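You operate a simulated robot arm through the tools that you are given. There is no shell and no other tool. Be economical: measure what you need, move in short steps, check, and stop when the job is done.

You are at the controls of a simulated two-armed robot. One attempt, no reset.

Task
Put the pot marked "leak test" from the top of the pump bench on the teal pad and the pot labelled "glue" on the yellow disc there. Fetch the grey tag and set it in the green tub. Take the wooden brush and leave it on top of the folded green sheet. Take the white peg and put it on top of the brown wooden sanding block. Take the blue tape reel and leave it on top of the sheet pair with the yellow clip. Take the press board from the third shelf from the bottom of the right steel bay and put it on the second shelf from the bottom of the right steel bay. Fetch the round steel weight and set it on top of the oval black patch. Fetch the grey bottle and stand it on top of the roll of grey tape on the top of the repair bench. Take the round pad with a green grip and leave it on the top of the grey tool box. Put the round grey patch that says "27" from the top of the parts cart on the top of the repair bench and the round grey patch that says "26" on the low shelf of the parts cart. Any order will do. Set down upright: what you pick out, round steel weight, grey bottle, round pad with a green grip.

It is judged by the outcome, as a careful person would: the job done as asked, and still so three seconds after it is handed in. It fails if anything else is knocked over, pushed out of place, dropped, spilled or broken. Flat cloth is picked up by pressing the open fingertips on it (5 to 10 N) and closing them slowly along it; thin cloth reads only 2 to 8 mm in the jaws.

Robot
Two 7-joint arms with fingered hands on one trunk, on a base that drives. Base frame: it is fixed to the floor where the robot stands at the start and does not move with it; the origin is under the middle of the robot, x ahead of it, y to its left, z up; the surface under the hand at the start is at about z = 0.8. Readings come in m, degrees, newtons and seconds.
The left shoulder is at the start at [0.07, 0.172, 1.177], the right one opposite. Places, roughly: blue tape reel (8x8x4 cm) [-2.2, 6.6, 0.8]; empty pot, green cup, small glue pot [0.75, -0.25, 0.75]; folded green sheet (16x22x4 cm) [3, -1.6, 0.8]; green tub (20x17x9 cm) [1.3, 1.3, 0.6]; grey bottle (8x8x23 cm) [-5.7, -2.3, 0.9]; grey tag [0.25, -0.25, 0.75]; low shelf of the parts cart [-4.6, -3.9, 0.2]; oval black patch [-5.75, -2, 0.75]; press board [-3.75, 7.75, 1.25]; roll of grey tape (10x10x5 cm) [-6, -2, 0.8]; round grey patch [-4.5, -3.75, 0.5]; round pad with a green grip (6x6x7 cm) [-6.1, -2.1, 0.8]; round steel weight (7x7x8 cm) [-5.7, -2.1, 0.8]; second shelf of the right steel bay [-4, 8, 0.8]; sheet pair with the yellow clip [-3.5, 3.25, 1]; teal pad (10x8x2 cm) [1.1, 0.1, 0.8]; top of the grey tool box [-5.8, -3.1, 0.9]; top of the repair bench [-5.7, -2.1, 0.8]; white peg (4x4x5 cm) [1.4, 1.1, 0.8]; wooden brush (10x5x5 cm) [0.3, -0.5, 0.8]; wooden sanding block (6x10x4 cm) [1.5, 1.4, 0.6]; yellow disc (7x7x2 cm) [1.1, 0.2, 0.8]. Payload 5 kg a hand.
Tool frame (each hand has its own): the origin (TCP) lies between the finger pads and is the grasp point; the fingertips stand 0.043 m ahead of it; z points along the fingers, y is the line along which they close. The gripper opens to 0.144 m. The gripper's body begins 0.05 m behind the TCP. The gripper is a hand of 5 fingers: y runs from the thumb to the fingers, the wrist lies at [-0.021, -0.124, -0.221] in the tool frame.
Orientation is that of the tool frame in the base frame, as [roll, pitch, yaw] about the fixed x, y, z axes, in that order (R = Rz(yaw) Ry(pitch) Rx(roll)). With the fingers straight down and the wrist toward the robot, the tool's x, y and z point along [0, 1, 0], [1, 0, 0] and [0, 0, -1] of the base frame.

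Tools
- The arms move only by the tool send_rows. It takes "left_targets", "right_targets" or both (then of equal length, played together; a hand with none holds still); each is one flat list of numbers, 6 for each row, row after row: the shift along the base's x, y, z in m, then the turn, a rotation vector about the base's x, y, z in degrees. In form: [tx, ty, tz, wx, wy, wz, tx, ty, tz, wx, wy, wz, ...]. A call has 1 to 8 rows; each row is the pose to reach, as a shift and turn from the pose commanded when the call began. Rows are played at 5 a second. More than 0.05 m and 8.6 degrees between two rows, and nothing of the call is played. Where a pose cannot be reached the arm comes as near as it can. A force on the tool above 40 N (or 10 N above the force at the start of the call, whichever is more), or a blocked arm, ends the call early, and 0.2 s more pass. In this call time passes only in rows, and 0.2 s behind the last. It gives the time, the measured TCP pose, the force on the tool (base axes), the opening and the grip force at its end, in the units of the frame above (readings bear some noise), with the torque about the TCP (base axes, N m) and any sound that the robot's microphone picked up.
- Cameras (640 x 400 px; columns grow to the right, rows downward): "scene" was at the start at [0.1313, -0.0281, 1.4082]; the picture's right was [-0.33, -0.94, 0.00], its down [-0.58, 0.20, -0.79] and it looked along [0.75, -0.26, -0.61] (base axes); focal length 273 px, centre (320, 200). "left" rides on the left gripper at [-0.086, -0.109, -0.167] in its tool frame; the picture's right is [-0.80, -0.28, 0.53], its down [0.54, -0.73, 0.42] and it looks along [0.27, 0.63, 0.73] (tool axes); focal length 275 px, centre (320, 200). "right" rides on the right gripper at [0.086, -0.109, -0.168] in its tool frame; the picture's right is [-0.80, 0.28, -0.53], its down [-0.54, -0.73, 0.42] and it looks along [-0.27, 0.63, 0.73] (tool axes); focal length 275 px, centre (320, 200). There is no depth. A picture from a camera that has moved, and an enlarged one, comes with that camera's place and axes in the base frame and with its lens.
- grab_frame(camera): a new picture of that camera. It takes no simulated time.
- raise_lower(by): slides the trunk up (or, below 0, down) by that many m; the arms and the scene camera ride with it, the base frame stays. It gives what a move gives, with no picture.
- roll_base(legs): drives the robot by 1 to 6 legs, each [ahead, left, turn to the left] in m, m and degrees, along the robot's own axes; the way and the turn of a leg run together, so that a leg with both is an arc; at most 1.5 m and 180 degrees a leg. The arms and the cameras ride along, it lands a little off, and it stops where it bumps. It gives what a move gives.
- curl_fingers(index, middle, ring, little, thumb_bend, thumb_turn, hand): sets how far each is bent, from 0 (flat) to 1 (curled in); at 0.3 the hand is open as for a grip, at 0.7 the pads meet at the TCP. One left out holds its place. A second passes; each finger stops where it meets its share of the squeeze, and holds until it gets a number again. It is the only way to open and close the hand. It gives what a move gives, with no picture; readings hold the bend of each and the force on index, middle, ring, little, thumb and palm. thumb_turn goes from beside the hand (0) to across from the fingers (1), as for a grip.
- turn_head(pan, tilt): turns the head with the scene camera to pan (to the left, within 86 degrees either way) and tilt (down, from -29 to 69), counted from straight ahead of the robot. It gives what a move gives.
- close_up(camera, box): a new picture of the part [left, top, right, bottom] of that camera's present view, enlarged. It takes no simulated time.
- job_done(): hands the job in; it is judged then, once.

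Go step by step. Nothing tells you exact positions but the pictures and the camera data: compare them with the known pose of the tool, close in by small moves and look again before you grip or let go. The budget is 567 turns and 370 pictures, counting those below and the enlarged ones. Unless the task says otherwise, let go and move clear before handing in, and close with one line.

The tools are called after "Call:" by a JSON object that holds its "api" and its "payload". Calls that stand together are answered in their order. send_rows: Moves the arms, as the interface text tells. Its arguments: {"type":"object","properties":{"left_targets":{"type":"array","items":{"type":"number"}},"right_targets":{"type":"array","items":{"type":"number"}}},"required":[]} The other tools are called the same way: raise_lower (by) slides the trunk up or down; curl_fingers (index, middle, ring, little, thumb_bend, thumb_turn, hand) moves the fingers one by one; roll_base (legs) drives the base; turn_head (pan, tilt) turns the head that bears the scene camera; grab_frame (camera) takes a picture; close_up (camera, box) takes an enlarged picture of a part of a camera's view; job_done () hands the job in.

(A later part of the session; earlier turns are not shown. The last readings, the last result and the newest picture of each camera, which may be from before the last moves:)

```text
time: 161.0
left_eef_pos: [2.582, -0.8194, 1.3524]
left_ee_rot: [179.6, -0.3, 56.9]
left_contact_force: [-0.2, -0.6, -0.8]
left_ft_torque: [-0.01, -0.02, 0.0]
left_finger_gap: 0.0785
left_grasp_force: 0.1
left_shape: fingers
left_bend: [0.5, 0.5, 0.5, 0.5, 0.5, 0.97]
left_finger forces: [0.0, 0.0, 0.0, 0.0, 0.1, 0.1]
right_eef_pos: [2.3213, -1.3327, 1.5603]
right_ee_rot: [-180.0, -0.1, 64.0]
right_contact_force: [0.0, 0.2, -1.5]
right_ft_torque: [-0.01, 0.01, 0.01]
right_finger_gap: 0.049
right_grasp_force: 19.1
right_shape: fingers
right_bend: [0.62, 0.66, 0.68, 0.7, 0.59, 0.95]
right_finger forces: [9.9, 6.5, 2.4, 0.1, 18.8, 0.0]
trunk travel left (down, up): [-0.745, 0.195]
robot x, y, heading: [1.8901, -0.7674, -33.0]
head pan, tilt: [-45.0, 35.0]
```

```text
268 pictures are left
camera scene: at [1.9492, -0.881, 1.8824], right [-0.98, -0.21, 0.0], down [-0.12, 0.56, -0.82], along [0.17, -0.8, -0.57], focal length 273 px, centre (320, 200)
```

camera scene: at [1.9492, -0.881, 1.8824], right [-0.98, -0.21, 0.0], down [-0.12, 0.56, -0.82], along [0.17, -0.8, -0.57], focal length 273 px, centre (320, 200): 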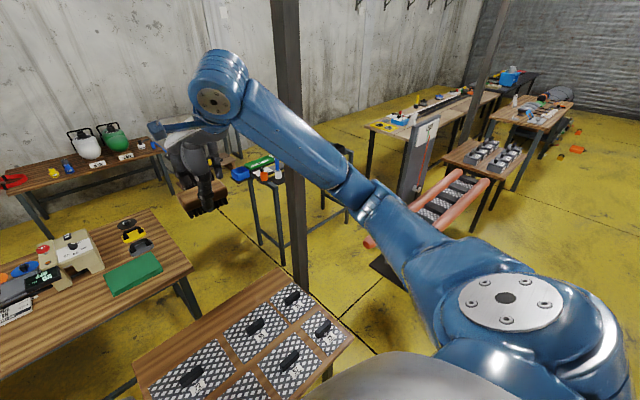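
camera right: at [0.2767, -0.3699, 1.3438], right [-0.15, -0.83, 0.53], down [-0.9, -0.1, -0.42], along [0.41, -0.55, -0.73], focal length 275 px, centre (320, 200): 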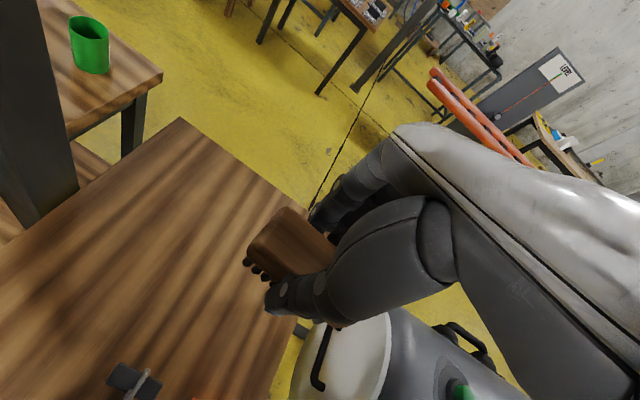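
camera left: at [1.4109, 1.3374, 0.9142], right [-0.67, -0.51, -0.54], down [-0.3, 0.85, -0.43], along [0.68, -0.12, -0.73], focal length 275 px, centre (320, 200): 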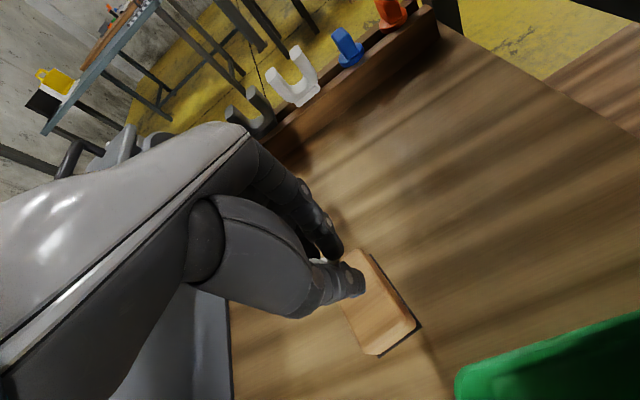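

Let me see my own base footprint by looking straight down.

Call:
{"api": "turn_head", "payload": {"pan": 0, "tilt": 69}}

Call:
{"api": "grab_frame", "payload": {"camera": "scene"}}

Call:
{"api": "grab_frame", "payload": {"camera": "left"}}

```text
time: 162.1
left_eef_pos: [2.5826, -0.8184, 1.3527]
left_ee_rot: [179.5, -0.4, 56.8]
left_contact_force: [0.7, -0.3, 0.6]
left_ft_torque: [0.0, 0.0, 0.03]
left_finger_gap: 0.0783
left_grasp_force: 0.1
left_shape: fingers
left_bend: [0.5, 0.5, 0.5, 0.5, 0.5, 0.97]
left_finger forces: [0.1, 0.0, 0.0, 0.0, 0.0, 0.1]
right_eef_pos: [2.3218, -1.3331, 1.5592]
right_ee_rot: [-179.9, 0.0, 64.0]
right_contact_force: [-0.4, 0.9, -1.4]
right_ft_torque: [0.0, 0.01, 0.01]
right_finger_gap: 0.0484
right_grasp_force: 18.9
right_shape: fingers
right_bend: [0.62, 0.66, 0.68, 0.7, 0.59, 0.95]
right_finger forces: [9.9, 6.5, 2.4, 0.0, 18.9, 0.1]
trunk travel left (down, up): [-0.745, 0.195]
robot x, y, heading: [1.8871, -0.767, -33.1]
head pan, tilt: [0.0, 68.8]
```

```text
267 pictures are left
camera scene: at [1.9776, -0.8255, 1.8388], right [-0.55, -0.84, 0.0], down [-0.78, 0.51, -0.36], along [0.3, -0.2, -0.93], focal length 273 px, centre (320, 200)
```

scene: 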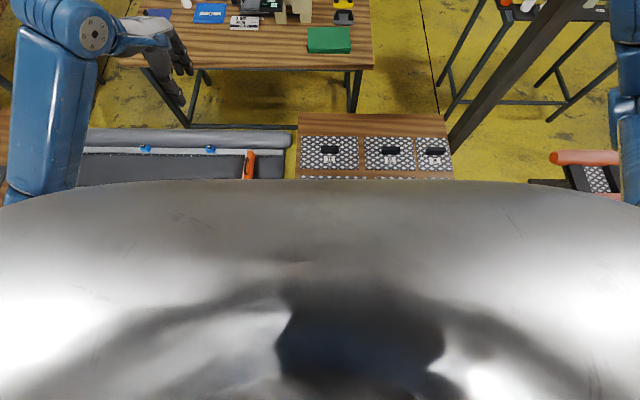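

```text
266 pictures are left
camera left: at [2.443, -0.8323, 1.519], right [-0.67, -0.51, -0.54], down [-0.31, 0.85, -0.43], along [0.68, -0.12, -0.73], focal length 275 px, centre (320, 200)
```

left: 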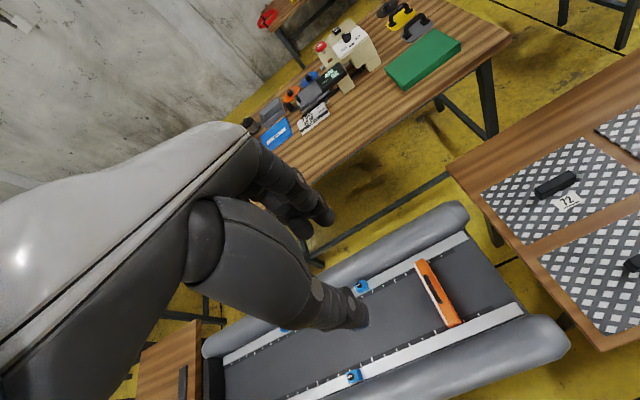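

I can't reach the sheet from here; the safe way to it is from the row's far side, later. With the left hand free I'll first do the pots from this aisle: turn around to face the pump bench.

Call:
{"api": "roll_base", "payload": {"legs": [[0, 0, 180], [0.4, -0.2, 0]]}}

Call:
{"api": "turn_head", "payload": {"pan": 0, "tilt": 45}}

Call:
{"api": "grab_frame", "payload": {"camera": "scene"}}

```text
time: 172.2
left_eef_pos: [0.9664, -0.3645, 1.3544]
left_ee_rot: [179.4, -0.2, -121.6]
left_contact_force: [0.2, -0.7, -0.2]
left_ft_torque: [0.03, 0.03, 0.02]
left_finger_gap: 0.0784
left_grasp_force: 0.0
left_shape: fingers
left_bend: [0.5, 0.5, 0.5, 0.5, 0.5, 0.97]
left_finger forces: [0.1, 0.0, 0.1, 0.0, 0.1, 0.0]
right_eef_pos: [1.2142, 0.1552, 1.5619]
right_ee_rot: [179.9, 0.1, -114.3]
right_contact_force: [0.0, -0.3, -1.1]
right_ft_torque: [0.07, 0.05, 0.02]
right_finger_gap: 0.0478
right_grasp_force: 18.9
right_shape: fingers
right_bend: [0.62, 0.66, 0.68, 0.7, 0.59, 0.95]
right_finger forces: [9.7, 6.2, 2.3, 0.1, 18.2, 0.1]
trunk travel left (down, up): [-0.745, 0.195]
robot x, y, heading: [1.6611, -0.3944, 148.7]
head pan, tilt: [0.0, 68.8]
```

```text
time: 173.0
left_eef_pos: [0.966, -0.3599, 1.3518]
left_ee_rot: [179.7, -0.2, -121.5]
left_contact_force: [-0.4, -0.2, -0.1]
left_ft_torque: [-0.04, -0.03, 0.02]
left_finger_gap: 0.0784
left_grasp_force: 0.0
left_shape: fingers
left_bend: [0.5, 0.5, 0.5, 0.5, 0.5, 0.97]
left_finger forces: [0.0, 0.0, 0.0, 0.0, 0.1, 0.1]
right_eef_pos: [1.2124, 0.1592, 1.5595]
right_ee_rot: [-179.9, 0.1, -114.4]
right_contact_force: [-0.2, 0.0, -1.7]
right_ft_torque: [0.01, -0.02, 0.02]
right_finger_gap: 0.0479
right_grasp_force: 17.8
right_shape: fingers
right_bend: [0.62, 0.66, 0.68, 0.7, 0.59, 0.95]
right_finger forces: [9.7, 6.3, 2.3, 0.0, 18.0, 0.0]
trunk travel left (down, up): [-0.745, 0.195]
robot x, y, heading: [1.6624, -0.396, 148.6]
head pan, tilt: [0.0, 45.0]
```

```text
265 pictures are left
camera scene: at [1.5465, -0.3241, 1.8674], right [0.52, 0.85, 0.0], down [0.6, -0.37, -0.71], along [-0.6, 0.37, -0.71], focal length 273 px, centre (320, 200)
```

scene: 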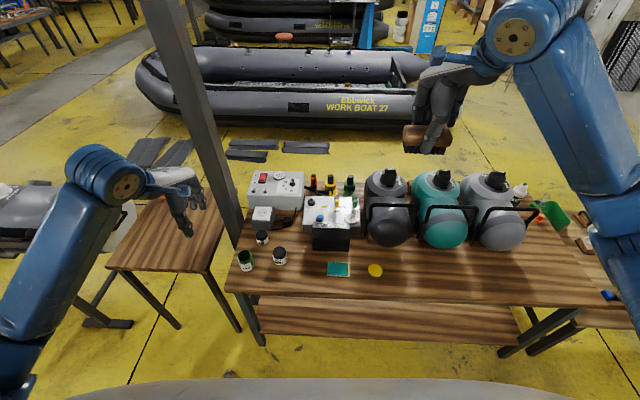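

From here the green cup shows a white label. Zoom in on the pots.

Call:
{"api": "close_up", "payload": {"camera": "scene", "box": [225, 215, 305, 285]}}

Call:
{"api": "close_up", "payload": {"camera": "scene", "box": [220, 160, 420, 300]}}

```text
5.71 times, centred on (265, 250) of scene
camera zoom: at [1.5465, -0.3241, 1.8674], right [0.52, 0.85, 0.0], down [0.6, -0.37, -0.71], along [-0.6, 0.37, -0.71], focal length 1561 px, centre (634, -86)
```

zoom: 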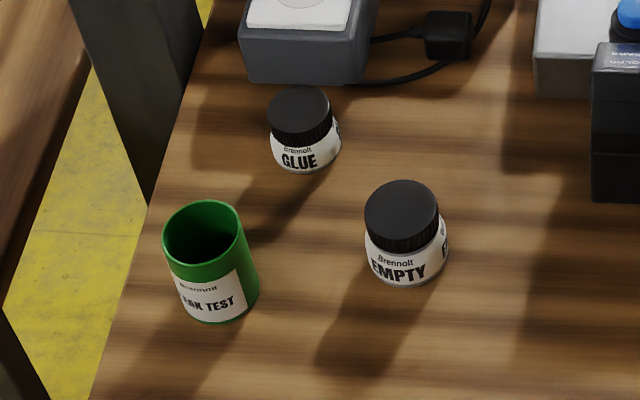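

```text
2.86 times, centred on (320, 230) of scene
camera zoom: at [1.5465, -0.3241, 1.8674], right [0.52, 0.85, 0.0], down [0.6, -0.37, -0.71], along [-0.6, 0.37, -0.71], focal length 780 px, centre (320, 114)
```

zoom: 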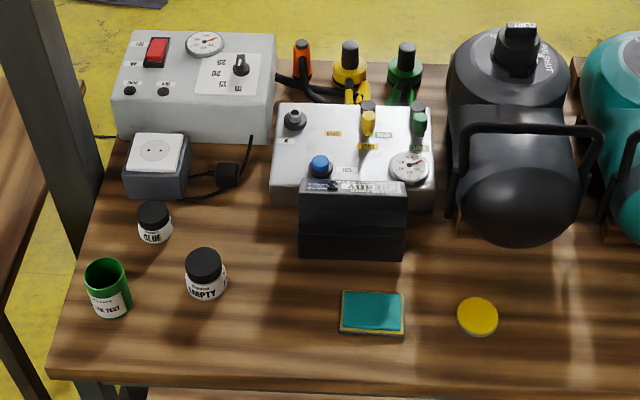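

The green cup is the "LEAK TEST" pot! Cup ≈ (0.845,-0.26), glue pot ≈ (0.745,-0.149), teal pad ≈ (1.062,0.067), yellow disc ≈ (1.146,0.20). Move 10 cm closer and lower.

Call:
{"api": "roll_base", "payload": {"legs": [[0.1, 0, 0]]}}

Call:
{"api": "raise_lower", "payload": {"by": -0.35}}

Call:
{"api": "grab_frame", "payload": {"camera": "left"}}

Call:
{"api": "grab_frame", "payload": {"camera": "scene"}}

```text
time: 174.2
left_eef_pos: [0.8907, -0.3164, 1.3589]
left_ee_rot: [179.4, -0.3, -121.5]
left_contact_force: [1.6, -0.6, 0.9]
left_ft_torque: [0.08, 0.15, 0.03]
left_finger_gap: 0.0784
left_grasp_force: 0.0
left_shape: fingers
left_bend: [0.5, 0.5, 0.5, 0.5, 0.5, 0.97]
left_finger forces: [0.0, 0.1, 0.1, 0.0, 0.0, 0.0]
right_eef_pos: [1.1401, 0.2034, 1.5657]
right_ee_rot: [179.5, 0.1, -114.4]
right_contact_force: [2.1, -1.0, -0.8]
right_ft_torque: [0.11, 0.13, -0.06]
right_finger_gap: 0.0477
right_grasp_force: 18.3
right_shape: fingers
right_bend: [0.62, 0.66, 0.68, 0.7, 0.59, 0.95]
right_finger forces: [9.7, 6.2, 2.2, 0.1, 18.2, 0.1]
trunk travel left (down, up): [-0.745, 0.195]
robot x, y, heading: [1.5779, -0.3456, 148.4]
head pan, tilt: [0.0, 45.0]
```

```text
time: 177.6
left_eef_pos: [0.8826, -0.3116, 1.0025]
left_ee_rot: [179.6, -0.3, -121.5]
left_contact_force: [1.0, -0.7, -0.4]
left_ft_torque: [0.01, -0.03, 0.01]
left_finger_gap: 0.0785
left_grasp_force: 0.0
left_shape: fingers
left_bend: [0.5, 0.5, 0.5, 0.5, 0.5, 0.97]
left_finger forces: [0.0, 0.0, 0.1, 0.1, 0.0, 0.0]
right_eef_pos: [1.1301, 0.2088, 1.2101]
right_ee_rot: [180.0, -0.1, -114.4]
right_contact_force: [-0.5, -0.4, -1.1]
right_ft_torque: [0.0, 0.04, 0.0]
right_finger_gap: 0.0479
right_grasp_force: 18.1
right_shape: fingers
right_bend: [0.62, 0.66, 0.68, 0.7, 0.59, 0.95]
right_finger forces: [9.8, 6.3, 2.3, 0.1, 18.4, 0.0]
trunk travel left (down, up): [-0.395, 0.545]
robot x, y, heading: [1.5749, -0.3486, 148.5]
head pan, tilt: [0.0, 45.0]
```

```text
262 pictures are left
camera left: at [1.0215, -0.2949, 1.1691], right [0.65, 0.53, -0.54], down [0.33, -0.84, -0.42], along [-0.68, 0.1, -0.73], focal length 275 px, centre (320, 200)
```

left: 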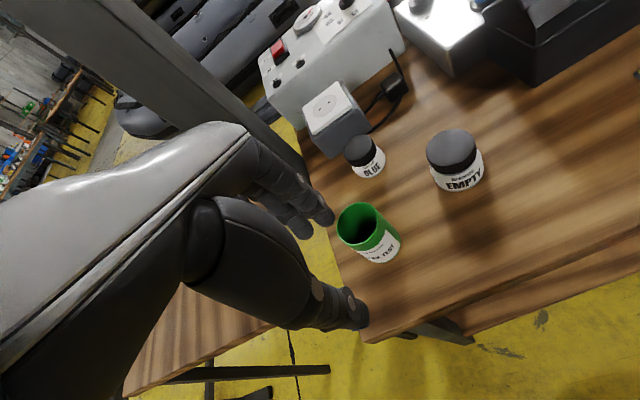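

```text
261 pictures are left
camera scene: at [1.4641, -0.2744, 1.5177], right [0.52, 0.85, 0.0], down [0.6, -0.37, -0.71], along [-0.6, 0.37, -0.71], focal length 273 px, centre (320, 200)
```

scene: 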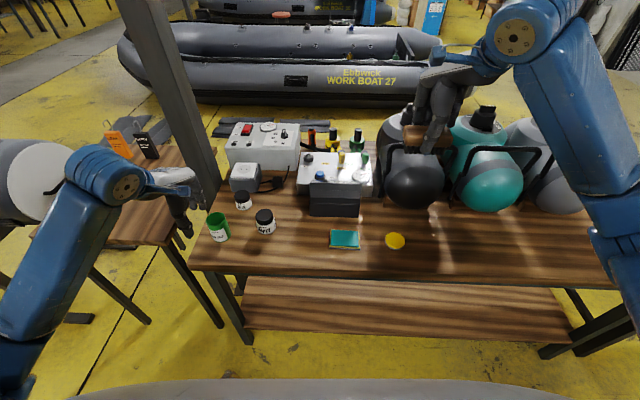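

Cup at (0.846,-0.262). Open the hand fully and position above it.

Call:
{"api": "curl_fingers", "payload": {"hand": "left", "index": 0.35, "middle": 0.35, "ring": 0.35, "little": 0.35, "thumb_bend": 0.35}}

Call:
{"api": "send_rows", "payload": {"left_targets": [-0.018, 0.025, 0, 0, 0, 0, -0.037, 0.049, 0, 0, 0, 0, -0.037, 0.049, -0.03, 0, 0, 0]}}

Call:
{"api": "grab_frame", "payload": {"camera": "left"}}

Call:
{"api": "close_up", "payload": {"camera": "scene", "box": [140, 150, 300, 270]}}

```text
time: 178.6
left_eef_pos: [0.8836, -0.3115, 1.0028]
left_ee_rot: [179.6, -0.3, -121.4]
left_contact_force: [-0.1, -0.7, 0.8]
left_ft_torque: [0.02, -0.01, 0.02]
left_finger_gap: 0.1314
left_grasp_force: 0.0
left_shape: fingers
left_bend: [0.35, 0.35, 0.35, 0.35, 0.35, 0.97]
left_finger forces: [0.1, 0.2, 0.0, 0.0, 0.1, 0.0]
right_eef_pos: [1.1303, 0.2075, 1.2115]
right_ee_rot: [-180.0, -0.1, -114.3]
right_contact_force: [-0.3, -0.3, -0.5]
right_ft_torque: [0.03, 0.04, 0.0]
right_finger_gap: 0.0477
right_grasp_force: 18.1
right_shape: fingers
right_bend: [0.62, 0.66, 0.68, 0.7, 0.59, 0.95]
right_finger forces: [9.8, 6.3, 2.3, 0.0, 18.3, 0.0]
trunk travel left (down, up): [-0.395, 0.545]
robot x, y, heading: [1.5795, -0.3446, 148.4]
head pan, tilt: [0.0, 45.0]
```

```text
time: 179.4
left_eef_pos: [0.8456, -0.2665, 0.9746]
left_ee_rot: [179.6, -0.3, -121.6]
left_contact_force: [0.8, -0.6, -0.5]
left_ft_torque: [0.02, 0.05, 0.0]
left_finger_gap: 0.1319
left_grasp_force: 0.0
left_shape: fingers
left_bend: [0.35, 0.35, 0.35, 0.35, 0.35, 0.97]
left_finger forces: [0.0, 0.0, 0.0, 0.1, 0.0, 0.0]
right_eef_pos: [1.1308, 0.2086, 1.2108]
right_ee_rot: [179.9, 0.1, -114.3]
right_contact_force: [0.3, -0.3, -0.8]
right_ft_torque: [0.05, -0.02, -0.02]
right_finger_gap: 0.048
right_grasp_force: 18.0
right_shape: fingers
right_bend: [0.62, 0.66, 0.68, 0.7, 0.59, 0.95]
right_finger forces: [9.7, 6.4, 2.3, 0.0, 18.2, 0.0]
trunk travel left (down, up): [-0.395, 0.545]
robot x, y, heading: [1.5766, -0.3437, 148.5]
head pan, tilt: [0.0, 45.0]
```

```text
260 pictures are left
camera left: at [0.9849, -0.2494, 1.1404], right [0.65, 0.53, -0.54], down [0.33, -0.84, -0.43], along [-0.68, 0.1, -0.73], focal length 275 px, centre (320, 200)
```

left: 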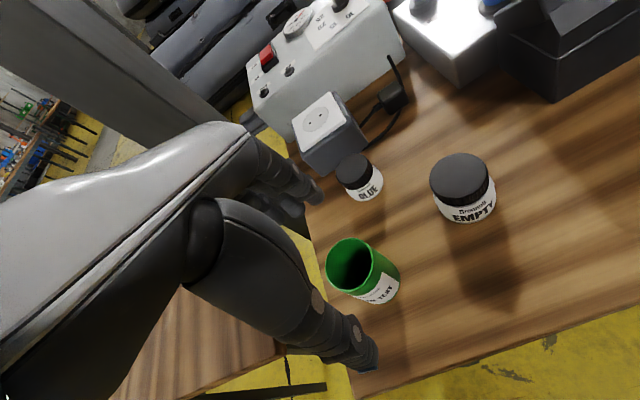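

```text
3.33 times, centred on (220, 210) of scene
camera zoom: at [1.4643, -0.2759, 1.5178], right [0.52, 0.85, 0.0], down [0.6, -0.37, -0.71], along [-0.6, 0.37, -0.71], focal length 910 px, centre (653, 167)
```

zoom: 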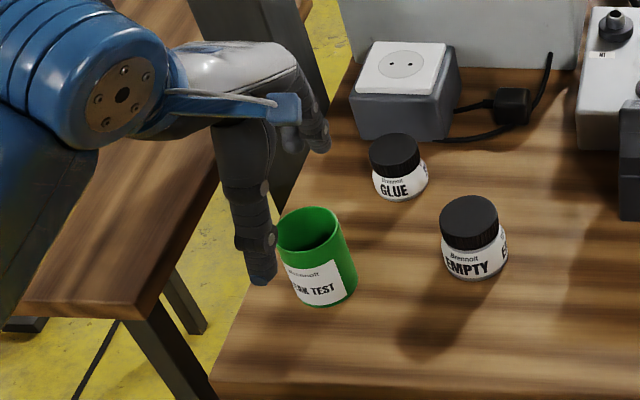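

Call:
{"api": "send_rows", "payload": {"left_targets": [0, 0.004, -0.04, 0, 0, 0, 0, 0.004, -0.08, 0, 0, 0, 0, 0.004, -0.105, 0, 0, 0]}}

Call:
{"api": "close_up", "payload": {"camera": "scene", "box": [140, 150, 300, 270]}}

Call:
{"api": "grab_frame", "payload": {"camera": "left"}}

```text
time: 180.2
left_eef_pos: [0.8477, -0.2582, 0.8657]
left_ee_rot: [179.6, -0.3, -121.5]
left_contact_force: [-0.3, 0.0, -0.2]
left_ft_torque: [-0.01, -0.03, 0.02]
left_finger_gap: 0.1322
left_grasp_force: 0.0
left_shape: fingers
left_bend: [0.35, 0.35, 0.35, 0.35, 0.35, 0.97]
left_finger forces: [0.1, 0.1, 0.0, 0.0, 0.0, 0.1]
right_eef_pos: [1.1302, 0.2093, 1.2102]
right_ee_rot: [-179.9, 0.0, -114.4]
right_contact_force: [-1.1, -0.1, -0.8]
right_ft_torque: [-0.01, -0.01, 0.01]
right_finger_gap: 0.0478
right_grasp_force: 18.4
right_shape: fingers
right_bend: [0.62, 0.66, 0.68, 0.7, 0.59, 0.95]
right_finger forces: [9.8, 6.4, 2.3, 0.0, 18.3, 0.0]
trunk travel left (down, up): [-0.395, 0.545]
robot x, y, heading: [1.5745, -0.3442, 148.3]
head pan, tilt: [0.0, 45.0]
```

```text
3.33 times, centred on (220, 210) of scene
camera zoom: at [1.4638, -0.2738, 1.5176], right [0.52, 0.85, 0.0], down [0.6, -0.37, -0.71], along [-0.6, 0.37, -0.71], focal length 910 px, centre (653, 167)
```

zoom: 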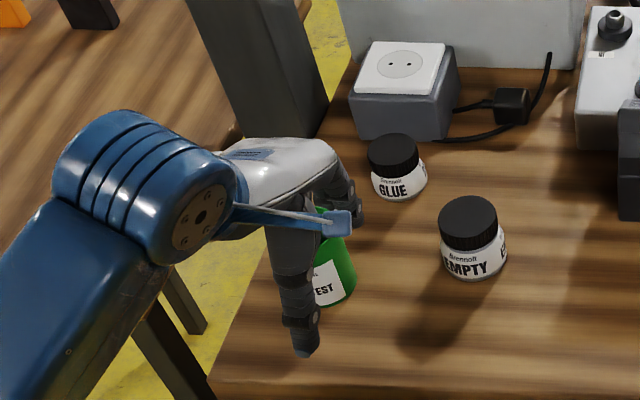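

```text
257 pictures are left
camera left: at [0.9854, -0.2419, 1.033], right [0.65, 0.53, -0.54], down [0.33, -0.84, -0.43], along [-0.68, 0.1, -0.73], focal length 275 px, centre (320, 200)
```

left: 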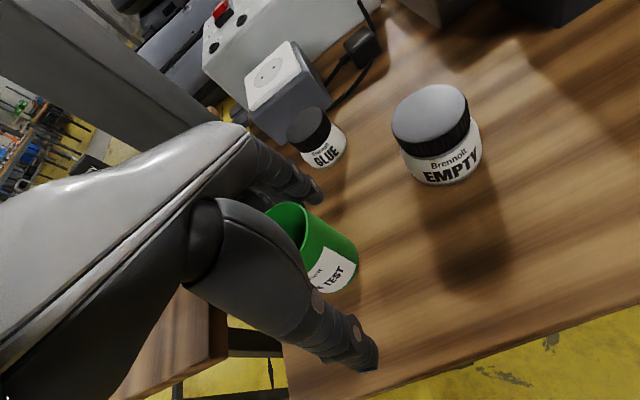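

Call:
{"api": "curl_fingers", "payload": {"hand": "left", "index": 0.6, "middle": 0.6, "ring": 0.6, "little": 0.5, "thumb_bend": 0.6}}

Call:
{"api": "grab_frame", "payload": {"camera": "left"}}

```text
time: 181.2
left_eef_pos: [0.8472, -0.2584, 0.8677]
left_ee_rot: [179.6, -0.3, -121.6]
left_contact_force: [-0.5, 0.0, -0.7]
left_ft_torque: [0.0, 0.01, 0.0]
left_finger_gap: 0.0509
left_grasp_force: 5.1
left_shape: fingers
left_bend: [0.59, 0.58, 0.6, 0.5, 0.57, 0.97]
left_finger forces: [0.9, 3.8, 0.1, 0.0, 4.9, 0.0]
right_eef_pos: [1.13, 0.2089, 1.2099]
right_ee_rot: [-180.0, 0.0, -114.2]
right_contact_force: [0.3, -0.5, -1.2]
right_ft_torque: [-0.01, 0.03, 0.0]
right_finger_gap: 0.0476
right_grasp_force: 17.8
right_shape: fingers
right_bend: [0.62, 0.66, 0.68, 0.7, 0.59, 0.95]
right_finger forces: [9.9, 6.3, 2.3, 0.1, 18.4, 0.0]
trunk travel left (down, up): [-0.395, 0.545]
robot x, y, heading: [1.5775, -0.3475, 148.9]
head pan, tilt: [0.0, 45.0]
```

```text
256 pictures are left
camera left: at [0.9854, -0.2423, 1.0332], right [0.65, 0.53, -0.54], down [0.33, -0.84, -0.42], along [-0.68, 0.1, -0.73], focal length 275 px, centre (320, 200)
```

left: 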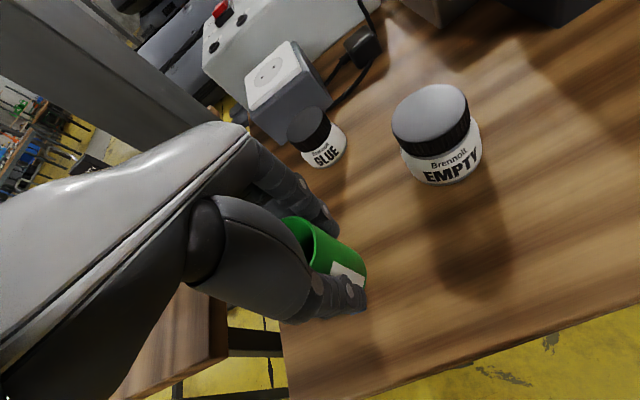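

Grip is off-centre; reopen slightly, shift 12 mm and regrip.

Call:
{"api": "curl_fingers", "payload": {"hand": "left", "index": 0.42, "middle": 0.42, "ring": 0.42, "little": 0.42, "thumb_bend": 0.42}}

Call:
{"api": "close_up", "payload": {"camera": "left", "box": [230, 160, 430, 320]}}

```text
time: 182.2
left_eef_pos: [0.847, -0.2576, 0.867]
left_ee_rot: [179.7, -0.3, -121.5]
left_contact_force: [-1.0, 0.5, -0.8]
left_ft_torque: [0.01, 0.03, -0.05]
left_finger_gap: 0.107
left_grasp_force: 0.1
left_shape: fingers
left_bend: [0.42, 0.42, 0.42, 0.42, 0.42, 0.97]
left_finger forces: [0.0, 0.1, 0.1, 0.1, 0.1, 0.0]
right_eef_pos: [1.1317, 0.2081, 1.2105]
right_ee_rot: [-179.9, 0.0, -114.3]
right_contact_force: [-0.5, -0.8, -1.2]
right_ft_torque: [0.0, 0.04, 0.0]
right_finger_gap: 0.0479
right_grasp_force: 18.2
right_shape: fingers
right_bend: [0.62, 0.66, 0.68, 0.7, 0.59, 0.95]
right_finger forces: [9.8, 6.4, 2.3, 0.1, 18.4, 0.0]
trunk travel left (down, up): [-0.395, 0.545]
robot x, y, heading: [1.5758, -0.3416, 148.2]
head pan, tilt: [0.0, 45.0]
```

```text
2.50 times, centred on (330, 240) of left
camera zoom: at [0.9854, -0.2423, 1.0333], right [0.65, 0.53, -0.54], down [0.33, -0.84, -0.42], along [-0.68, 0.1, -0.73], focal length 688 px, centre (295, 100)
```

zoom: 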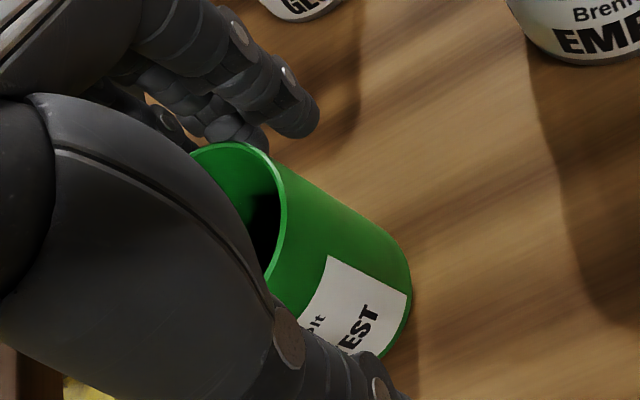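

Call:
{"api": "send_rows", "payload": {"left_targets": [0.011, 0.006, 0, 0, 0, 0]}}

Call:
{"api": "curl_fingers", "payload": {"hand": "left", "index": 0.62, "middle": 0.62, "ring": 0.62, "little": 0.5, "thumb_bend": 0.62}}

Call:
{"api": "close_up", "payload": {"camera": "left", "box": [230, 160, 430, 320]}}

```text
time: 182.6
left_eef_pos: [0.8599, -0.2516, 0.8677]
left_ee_rot: [179.6, -0.3, -121.6]
left_contact_force: [-0.1, 0.7, 0.1]
left_ft_torque: [-0.04, -0.01, 0.02]
left_finger_gap: 0.1069
left_grasp_force: 0.0
left_shape: fingers
left_bend: [0.42, 0.42, 0.42, 0.42, 0.42, 0.97]
left_finger forces: [0.0, 0.0, 0.0, 0.1, 0.1, 0.0]
right_eef_pos: [1.1312, 0.2101, 1.2098]
right_ee_rot: [-180.0, 0.0, -114.3]
right_contact_force: [-0.1, -0.4, -0.6]
right_ft_torque: [-0.01, 0.07, -0.04]
right_finger_gap: 0.0478
right_grasp_force: 18.1
right_shape: fingers
right_bend: [0.62, 0.66, 0.68, 0.7, 0.59, 0.95]
right_finger forces: [9.8, 6.3, 2.3, 0.1, 18.3, 0.0]
trunk travel left (down, up): [-0.395, 0.545]
robot x, y, heading: [1.5779, -0.3415, 148.7]
head pan, tilt: [0.0, 45.0]
```

```text
time: 183.6
left_eef_pos: [0.8586, -0.2517, 0.8674]
left_ee_rot: [179.6, -0.3, -121.5]
left_contact_force: [0.0, 0.2, -0.4]
left_ft_torque: [-0.02, 0.03, -0.02]
left_finger_gap: 0.0392
left_grasp_force: 1.9
left_shape: fingers
left_bend: [0.62, 0.61, 0.62, 0.5, 0.6, 0.97]
left_finger forces: [0.0, 1.9, 0.3, 0.0, 2.0, 0.0]
right_eef_pos: [1.1309, 0.2092, 1.2094]
right_ee_rot: [-179.9, 0.0, -114.4]
right_contact_force: [-0.6, 0.4, -0.9]
right_ft_torque: [0.03, 0.02, 0.0]
right_finger_gap: 0.0476
right_grasp_force: 18.2
right_shape: fingers
right_bend: [0.62, 0.66, 0.68, 0.7, 0.59, 0.95]
right_finger forces: [9.9, 6.3, 2.4, 0.0, 18.3, 0.0]
trunk travel left (down, up): [-0.395, 0.545]
robot x, y, heading: [1.5758, -0.3445, 148.5]
head pan, tilt: [0.0, 45.0]
```

```text
2.50 times, centred on (330, 240) of left
camera zoom: at [0.9978, -0.2355, 1.0339], right [0.65, 0.53, -0.54], down [0.33, -0.84, -0.42], along [-0.68, 0.1, -0.73], focal length 688 px, centre (295, 100)
```

zoom: 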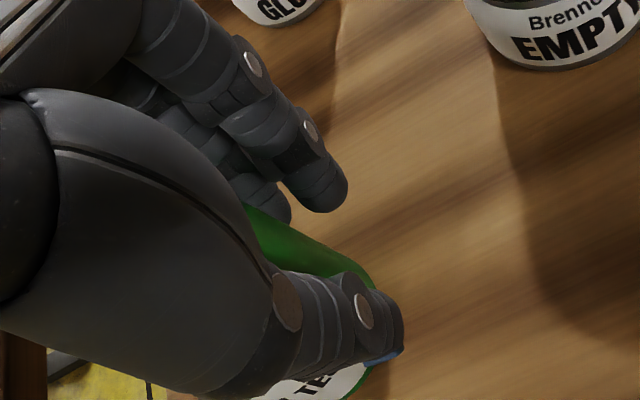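

The cup is on the other side of the pinch line. Open, then shift the opposite way.

Call:
{"api": "curl_fingers", "payload": {"hand": "left", "index": 0.4, "middle": 0.4, "ring": 0.4, "little": 0.4, "thumb_bend": 0.4}}

Call:
{"api": "close_up", "payload": {"camera": "scene", "box": [170, 180, 270, 250]}}

Call:
{"api": "close_up", "payload": {"camera": "left", "box": [230, 160, 430, 320]}}

```text
time: 184.6
left_eef_pos: [0.8595, -0.2517, 0.868]
left_ee_rot: [179.6, -0.3, -121.5]
left_contact_force: [0.0, 0.7, 0.1]
left_ft_torque: [-0.02, 0.01, 0.0]
left_finger_gap: 0.1141
left_grasp_force: 0.2
left_shape: fingers
left_bend: [0.4, 0.4, 0.4, 0.4, 0.4, 0.97]
left_finger forces: [0.0, 0.1, 0.1, 0.0, 0.0, 0.0]
right_eef_pos: [1.1301, 0.2086, 1.2099]
right_ee_rot: [180.0, 0.1, -114.3]
right_contact_force: [-0.8, 0.0, -2.0]
right_ft_torque: [0.03, 0.03, -0.01]
right_finger_gap: 0.0477
right_grasp_force: 18.3
right_shape: fingers
right_bend: [0.62, 0.66, 0.68, 0.7, 0.59, 0.95]
right_finger forces: [9.8, 6.4, 2.3, 0.1, 18.3, 0.1]
trunk travel left (down, up): [-0.395, 0.545]
robot x, y, heading: [1.579, -0.3444, 148.5]
head pan, tilt: [0.0, 45.0]
```

```text
5.71 times, centred on (220, 215) of scene
camera zoom: at [1.464, -0.2743, 1.5176], right [0.52, 0.85, 0.0], down [0.6, -0.37, -0.71], along [-0.6, 0.37, -0.71], focal length 1561 px, centre (891, 114)
```

zoom: 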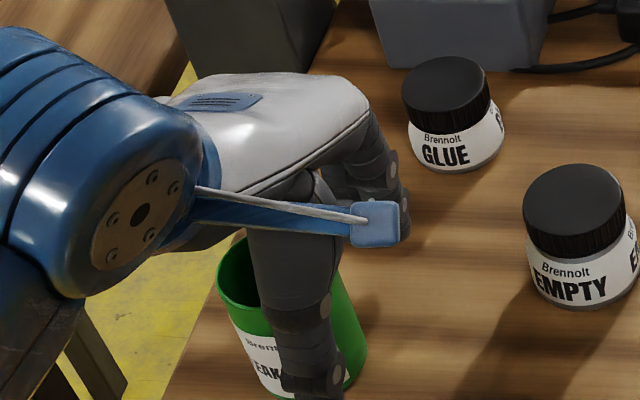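

```text
2.50 times, centred on (330, 240) of left
camera zoom: at [0.9978, -0.2356, 1.034], right [0.65, 0.53, -0.54], down [0.33, -0.84, -0.42], along [-0.68, 0.1, -0.73], focal length 688 px, centre (295, 100)
```

zoom: 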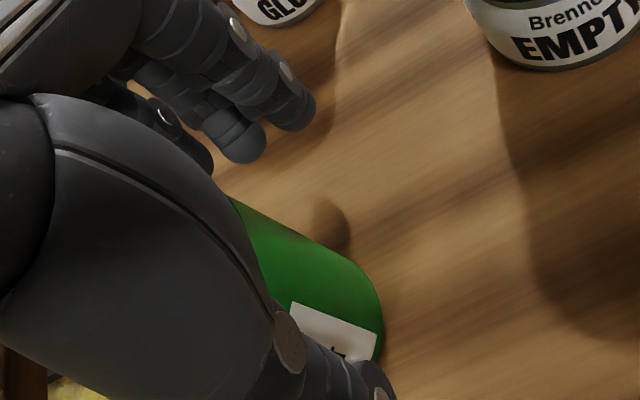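

Call:
{"api": "send_rows", "payload": {"left_targets": [-0.014, -0.021, 0, 0, 0, 0]}}

Call:
{"api": "close_up", "payload": {"camera": "left", "box": [230, 160, 430, 320]}}

Call:
{"api": "curl_fingers", "payload": {"hand": "left", "index": 0.62, "middle": 0.62, "ring": 0.62, "little": 0.5, "thumb_bend": 0.62}}

Call:
{"api": "close_up", "payload": {"camera": "left", "box": [230, 160, 430, 320]}}

```text
time: 185.0
left_eef_pos: [0.8431, -0.2742, 0.868]
left_ee_rot: [179.6, -0.2, -121.6]
left_contact_force: [0.0, -0.1, -0.6]
left_ft_torque: [0.02, 0.01, -0.01]
left_finger_gap: 0.1141
left_grasp_force: 0.2
left_shape: fingers
left_bend: [0.4, 0.4, 0.4, 0.4, 0.4, 0.98]
left_finger forces: [0.1, 0.0, 0.0, 0.1, 0.1, 0.0]
right_eef_pos: [1.1306, 0.2086, 1.2115]
right_ee_rot: [-180.0, 0.1, -114.4]
right_contact_force: [-0.2, -0.1, -1.2]
right_ft_torque: [0.02, -0.01, -0.01]
right_finger_gap: 0.0477
right_grasp_force: 17.8
right_shape: fingers
right_bend: [0.62, 0.66, 0.68, 0.7, 0.59, 0.95]
right_finger forces: [9.8, 6.3, 2.3, 0.1, 18.3, 0.1]
trunk travel left (down, up): [-0.395, 0.545]
robot x, y, heading: [1.5748, -0.3449, 148.7]
head pan, tilt: [0.0, 45.0]
```

```text
2.50 times, centred on (330, 240) of left
camera zoom: at [0.9812, -0.258, 1.0331], right [0.65, 0.53, -0.54], down [0.33, -0.84, -0.43], along [-0.68, 0.1, -0.73], focal length 688 px, centre (295, 100)
```

zoom: 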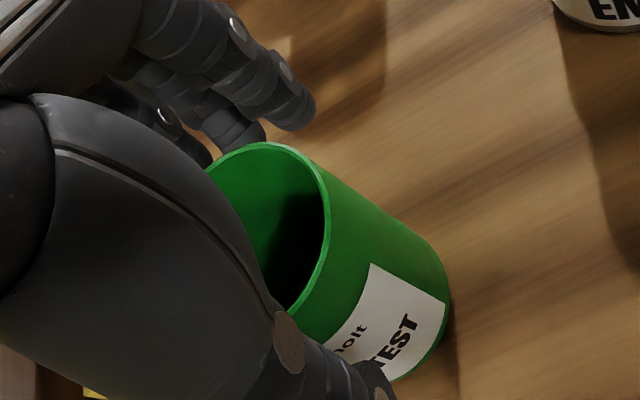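

```text
time: 186.0
left_eef_pos: [0.8417, -0.2746, 0.867]
left_ee_rot: [179.6, -0.3, -121.5]
left_contact_force: [0.4, 1.0, 0.8]
left_ft_torque: [0.0, 0.05, 0.03]
left_finger_gap: 0.0579
left_grasp_force: 8.9
left_shape: fingers
left_bend: [0.56, 0.6, 0.62, 0.5, 0.56, 0.97]
left_finger forces: [6.1, 3.3, 0.0, 0.0, 9.3, 0.0]
right_eef_pos: [1.1291, 0.2092, 1.2111]
right_ee_rot: [180.0, -0.1, -114.4]
right_contact_force: [0.3, 0.4, -1.3]
right_ft_torque: [-0.01, 0.0, -0.01]
right_finger_gap: 0.0477
right_grasp_force: 17.7
right_shape: fingers
right_bend: [0.62, 0.66, 0.68, 0.7, 0.59, 0.95]
right_finger forces: [9.9, 6.3, 2.3, 0.1, 18.3, 0.0]
trunk travel left (down, up): [-0.395, 0.545]
robot x, y, heading: [1.5764, -0.3458, 148.5]
head pan, tilt: [0.0, 45.0]
```

```text
2.50 times, centred on (330, 240) of left
camera zoom: at [0.9815, -0.2572, 1.0333], right [0.65, 0.53, -0.54], down [0.33, -0.84, -0.43], along [-0.68, 0.1, -0.73], focal length 688 px, centre (295, 100)
```

zoom: 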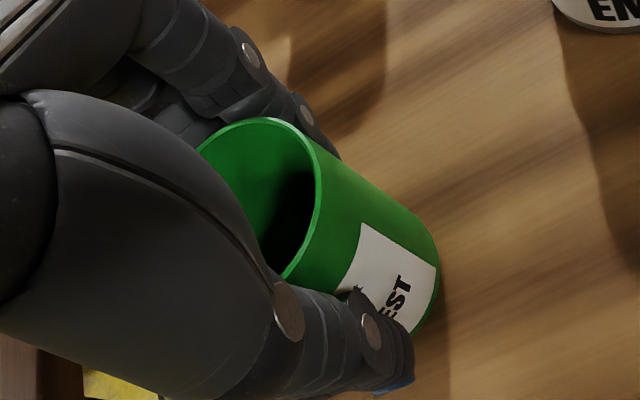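

Good grip now (9 N). Lift the cup and move the right hand (brush) out of the way.

Call:
{"api": "send_rows", "payload": {"left_targets": [0, 0, 0.03, 0, 0, 0, 0, 0, 0.06, 0, 0, 0, 0, 0, 0.09, 0, 0, 0, 0, 0, 0.13, 0, 0, 0, 0, 0, 0.13, 0, 0, 0, 0, 0, 0.13, 0, 0, 0], "right_targets": [0.02, 0.03, 0.02, 0, 0, 0, 0.045, 0.065, 0.04, 0, 0, 0, 0.065, 0.1, 0.06, 0, 0, 0, 0.085, 0.135, 0.08, 0, 0, 0, 0.11, 0.17, 0.09, 0, 0, 0, 0.13, 0.205, 0.09, 0, 0, 0]}}

Call:
{"api": "grab_frame", "payload": {"camera": "scene"}}

```text
time: 187.4
left_eef_pos: [0.8431, -0.2755, 0.9964]
left_ee_rot: [179.5, -0.4, -121.5]
left_contact_force: [0.9, -0.3, -1.4]
left_ft_torque: [-0.01, 0.04, -0.01]
left_finger_gap: 0.058
left_grasp_force: 9.3
left_shape: fingers
left_bend: [0.56, 0.6, 0.62, 0.5, 0.56, 0.97]
left_finger forces: [5.9, 3.2, 0.0, 0.0, 9.3, 0.0]
right_eef_pos: [1.2623, 0.4148, 1.3015]
right_ee_rot: [180.0, 0.0, -114.3]
right_contact_force: [0.5, 0.3, -2.3]
right_ft_torque: [-0.04, 0.03, -0.05]
right_finger_gap: 0.0478
right_grasp_force: 18.4
right_shape: fingers
right_bend: [0.62, 0.66, 0.68, 0.7, 0.59, 0.95]
right_finger forces: [9.8, 6.4, 2.4, 0.1, 18.4, 0.0]
trunk travel left (down, up): [-0.395, 0.545]
robot x, y, heading: [1.5777, -0.3405, 148.6]
head pan, tilt: [0.0, 45.0]
```

```text
249 pictures are left
camera scene: at [1.4653, -0.273, 1.5177], right [0.52, 0.85, 0.0], down [0.6, -0.37, -0.71], along [-0.6, 0.37, -0.71], focal length 273 px, centre (320, 200)
```

scene: 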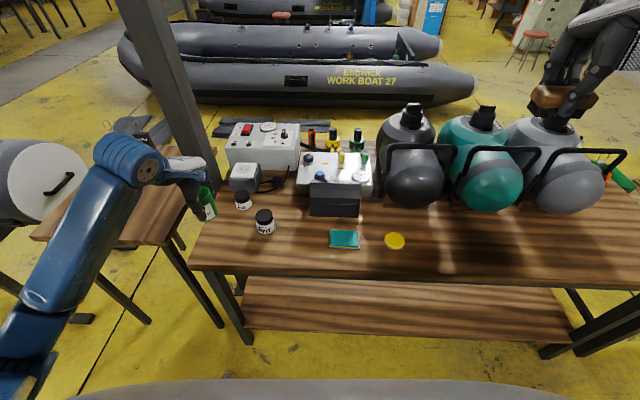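

Cup lifted. Moving it over the teal pad.

Call:
{"api": "send_rows", "payload": {"left_targets": [0.0255, 0.041, 0, 0, 0, 0, 0.051, 0.082, 0, 0, 0, 0, 0.0765, 0.123, 0, 0, 0, 0, 0.102, 0.164, 0, 0, 0, 0, 0.1275, 0.205, 0, 0, 0, 0, 0.153, 0.246, 0, 0, 0, 0, 0.1785, 0.287, 0, 0, 0, 0, 0.2065, 0.3275, 0, 0, 0, 0]}}

Call:
{"api": "send_rows", "payload": {"left_targets": [0, 0.005, -0.02, 0, 0, 0, 0, 0.005, -0.04, 0, 0, 0, 0, 0.005, -0.06, 0, 0, 0]}}

Call:
{"api": "grab_frame", "payload": {"camera": "left"}}

Call:
{"api": "close_up", "payload": {"camera": "scene", "box": [260, 150, 440, 270]}}

```text
time: 189.2
left_eef_pos: [1.0501, 0.0529, 0.9948]
left_ee_rot: [179.5, -0.5, -121.5]
left_contact_force: [0.7, 0.5, -1.1]
left_ft_torque: [0.0, 0.05, 0.01]
left_finger_gap: 0.0577
left_grasp_force: 8.5
left_shape: fingers
left_bend: [0.57, 0.6, 0.62, 0.5, 0.56, 0.97]
left_finger forces: [5.8, 3.1, 0.0, 0.0, 9.1, 0.1]
right_eef_pos: [1.262, 0.4169, 1.301]
right_ee_rot: [180.0, -0.2, -114.3]
right_contact_force: [0.0, -0.2, -0.6]
right_ft_torque: [0.0, 0.02, 0.05]
right_finger_gap: 0.0477
right_grasp_force: 18.2
right_shape: fingers
right_bend: [0.62, 0.66, 0.68, 0.7, 0.59, 0.95]
right_finger forces: [9.9, 6.4, 2.4, 0.0, 18.4, 0.0]
trunk travel left (down, up): [-0.395, 0.545]
robot x, y, heading: [1.5731, -0.3466, 148.6]
head pan, tilt: [0.0, 45.0]
```

```text
time: 190.0
left_eef_pos: [1.0496, 0.0555, 0.9378]
left_ee_rot: [179.6, -0.3, -121.5]
left_contact_force: [-0.1, 0.1, -0.7]
left_ft_torque: [-0.04, -0.01, 0.0]
left_finger_gap: 0.0577
left_grasp_force: 9.6
left_shape: fingers
left_bend: [0.57, 0.6, 0.62, 0.5, 0.56, 0.97]
left_finger forces: [5.8, 3.2, 0.0, 0.1, 9.1, 0.0]
right_eef_pos: [1.2604, 0.414, 1.3018]
right_ee_rot: [180.0, -0.1, -114.3]
right_contact_force: [0.7, -0.6, -1.2]
right_ft_torque: [0.01, 0.0, 0.05]
right_finger_gap: 0.0475
right_grasp_force: 18.7
right_shape: fingers
right_bend: [0.62, 0.66, 0.68, 0.7, 0.59, 0.95]
right_finger forces: [9.8, 6.3, 2.5, 0.1, 18.4, 0.0]
trunk travel left (down, up): [-0.395, 0.545]
robot x, y, heading: [1.5765, -0.3429, 148.6]
head pan, tilt: [0.0, 45.0]
```

```text
248 pictures are left
camera left: at [1.1878, 0.073, 1.1047], right [0.65, 0.53, -0.54], down [0.33, -0.84, -0.43], along [-0.68, 0.1, -0.73], focal length 275 px, centre (320, 200)
```

left: 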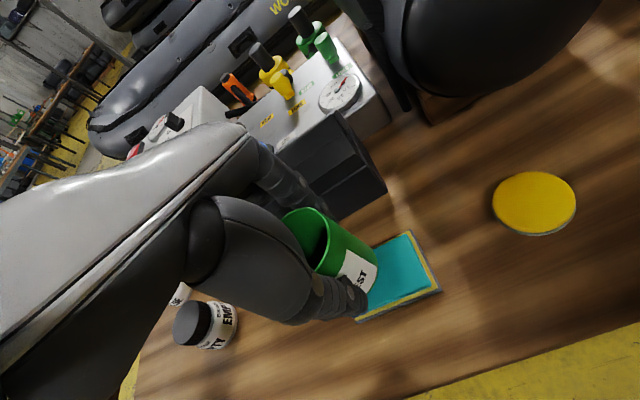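

```text
3.33 times, centred on (350, 210) of scene
camera zoom: at [1.4638, -0.2744, 1.5177], right [0.52, 0.85, 0.0], down [0.6, -0.37, -0.71], along [-0.6, 0.37, -0.71], focal length 910 px, centre (220, 167)
```

zoom: 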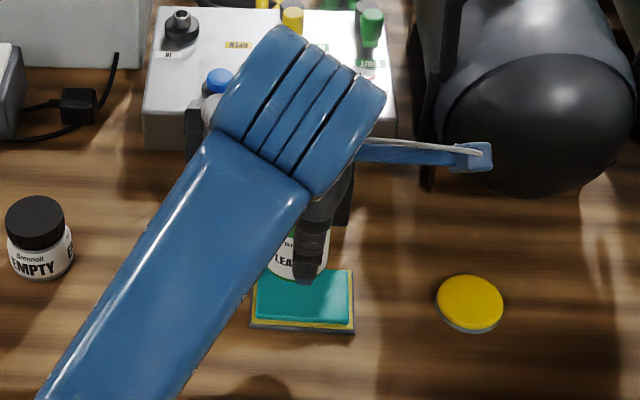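

Alignment over the teal pad centre is good. Lower to contact.

Call:
{"api": "send_rows", "payload": {"left_targets": [0, 0.002, -0.02, 0, 0, 0, 0, 0.002, -0.035, 0, 0, 0, 0, 0.002, -0.042, 0, 0, 0, 0, 0.002, -0.047, 0, 0, 0, 0, 0.002, -0.052, 0, 0, 0]}}

Call:
{"api": "grab_frame", "payload": {"camera": "left"}}

```text
time: 191.2
left_eef_pos: [1.0498, 0.0616, 0.8866]
left_ee_rot: [179.6, -0.3, -121.6]
left_contact_force: [-0.6, 0.4, -1.4]
left_ft_torque: [-0.01, 0.01, 0.01]
left_finger_gap: 0.0576
left_grasp_force: 9.0
left_shape: fingers
left_bend: [0.57, 0.6, 0.62, 0.5, 0.56, 0.97]
left_finger forces: [5.9, 3.1, 0.0, 0.0, 8.9, 0.0]
right_eef_pos: [1.2604, 0.4153, 1.302]
right_ee_rot: [180.0, 0.1, -114.3]
right_contact_force: [0.2, 0.3, -0.4]
right_ft_torque: [0.02, 0.01, -0.01]
right_finger_gap: 0.0477
right_grasp_force: 18.7
right_shape: fingers
right_bend: [0.62, 0.66, 0.68, 0.7, 0.59, 0.95]
right_finger forces: [9.8, 6.3, 2.4, 0.0, 18.4, 0.1]
trunk travel left (down, up): [-0.395, 0.545]
robot x, y, heading: [1.5777, -0.3428, 148.6]
head pan, tilt: [0.0, 45.0]
```

```text
246 pictures are left
camera left: at [1.1878, 0.078, 1.0526], right [0.65, 0.53, -0.54], down [0.33, -0.84, -0.43], along [-0.68, 0.1, -0.73], focal length 275 px, centre (320, 200)
```

left: 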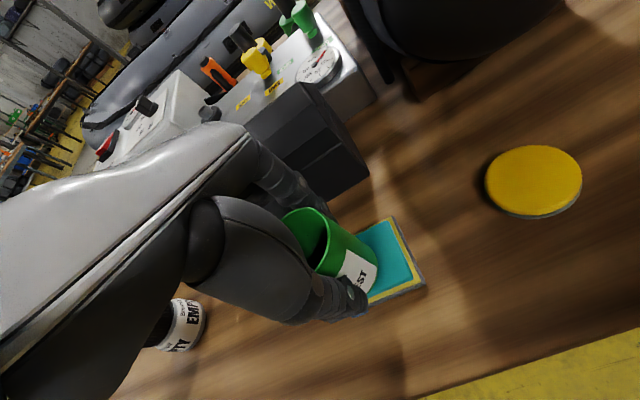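

Call:
{"api": "send_rows", "payload": {"left_targets": [0.006, 0.008, 0, 0, 0, 0, 0.006, 0.008, -0.005, 0, 0, 0, 0.006, 0.008, -0.01, 0, 0, 0, 0.006, 0.008, -0.014, 0, 0, 0, 0.006, 0.008, -0.018, 0, 0, 0]}}

Call:
{"api": "grab_frame", "payload": {"camera": "left"}}

Call:
{"api": "close_up", "payload": {"camera": "scene", "box": [300, 180, 400, 260]}}

```text
time: 192.4
left_eef_pos: [1.05, 0.0682, 0.8703]
left_ee_rot: [179.2, -0.7, -121.3]
left_contact_force: [0.1, 2.0, 8.7]
left_ft_torque: [0.11, 0.0, -0.03]
left_finger_gap: 0.0563
left_grasp_force: 9.4
left_shape: fingers
left_bend: [0.57, 0.6, 0.62, 0.5, 0.57, 0.97]
left_finger forces: [7.0, 3.4, 0.0, 0.1, 8.5, 0.1]
right_eef_pos: [1.2611, 0.4144, 1.3019]
right_ee_rot: [179.8, 0.0, -114.4]
right_contact_force: [0.3, -0.7, -0.6]
right_ft_torque: [0.05, -0.03, -0.01]
right_finger_gap: 0.0476
right_grasp_force: 18.5
right_shape: fingers
right_bend: [0.62, 0.66, 0.68, 0.7, 0.59, 0.95]
right_finger forces: [9.9, 6.3, 2.3, 0.0, 18.4, 0.1]
trunk travel left (down, up): [-0.395, 0.545]
robot x, y, heading: [1.578, -0.3441, 148.2]
head pan, tilt: [0.0, 45.0]
```

```text
245 pictures are left
camera left: at [1.1898, 0.085, 1.0352], right [0.65, 0.53, -0.55], down [0.33, -0.84, -0.43], along [-0.69, 0.1, -0.72], focal length 275 px, centre (320, 200)
```

left: 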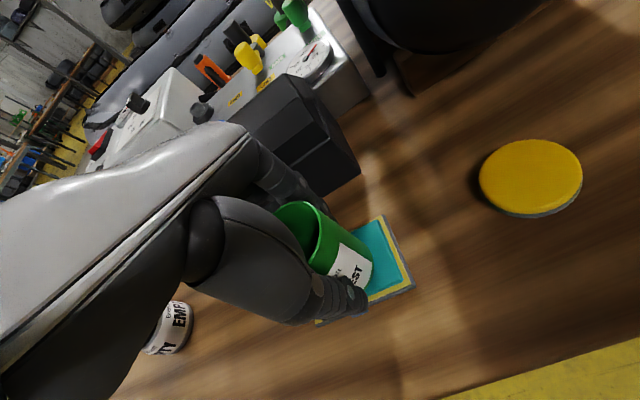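

```text
5.00 times, centred on (350, 220) of scene
camera zoom: at [1.4649, -0.2747, 1.5177], right [0.52, 0.85, 0.0], down [0.6, -0.37, -0.71], along [-0.6, 0.37, -0.71], focal length 1366 px, centre (170, 100)
```

zoom: 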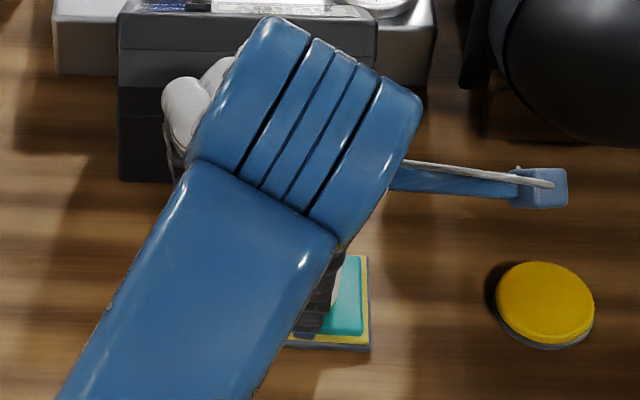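

Cup is standing on the pad. Release gently, thumb more than fingers.

Call:
{"api": "curl_fingers", "payload": {"hand": "left", "index": 0.52, "middle": 0.53, "ring": 0.55, "little": 0.5, "thumb_bend": 0.47}}

Call:
{"api": "grab_frame", "payload": {"camera": "left"}}

```text
time: 193.4
left_eef_pos: [1.0503, 0.069, 0.8669]
left_ee_rot: [179.4, -0.7, -121.3]
left_contact_force: [-0.2, -0.1, 0.6]
left_ft_torque: [0.0, -0.02, -0.02]
left_finger_gap: 0.0799
left_grasp_force: 0.1
left_shape: fingers
left_bend: [0.52, 0.53, 0.55, 0.5, 0.47, 0.97]
left_finger forces: [0.0, 0.1, 0.0, 0.1, 0.1, 0.1]
right_eef_pos: [1.2611, 0.4144, 1.3013]
right_ee_rot: [180.0, 0.0, -114.3]
right_contact_force: [-0.2, 0.0, -0.1]
right_ft_torque: [0.02, -0.03, 0.03]
right_finger_gap: 0.048
right_grasp_force: 18.6
right_shape: fingers
right_bend: [0.62, 0.66, 0.68, 0.7, 0.59, 0.95]
right_finger forces: [9.8, 6.4, 2.5, 0.1, 18.4, 0.0]
trunk travel left (down, up): [-0.395, 0.545]
robot x, y, heading: [1.5784, -0.3426, 148.5]
head pan, tilt: [0.0, 45.0]
```

```text
243 pictures are left
camera left: at [1.1907, 0.0851, 1.0333], right [0.65, 0.53, -0.55], down [0.33, -0.84, -0.42], along [-0.69, 0.1, -0.72], focal length 275 px, centre (320, 200)
```

left: 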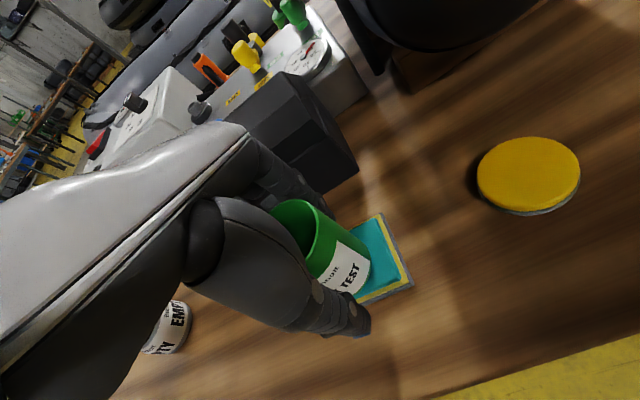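

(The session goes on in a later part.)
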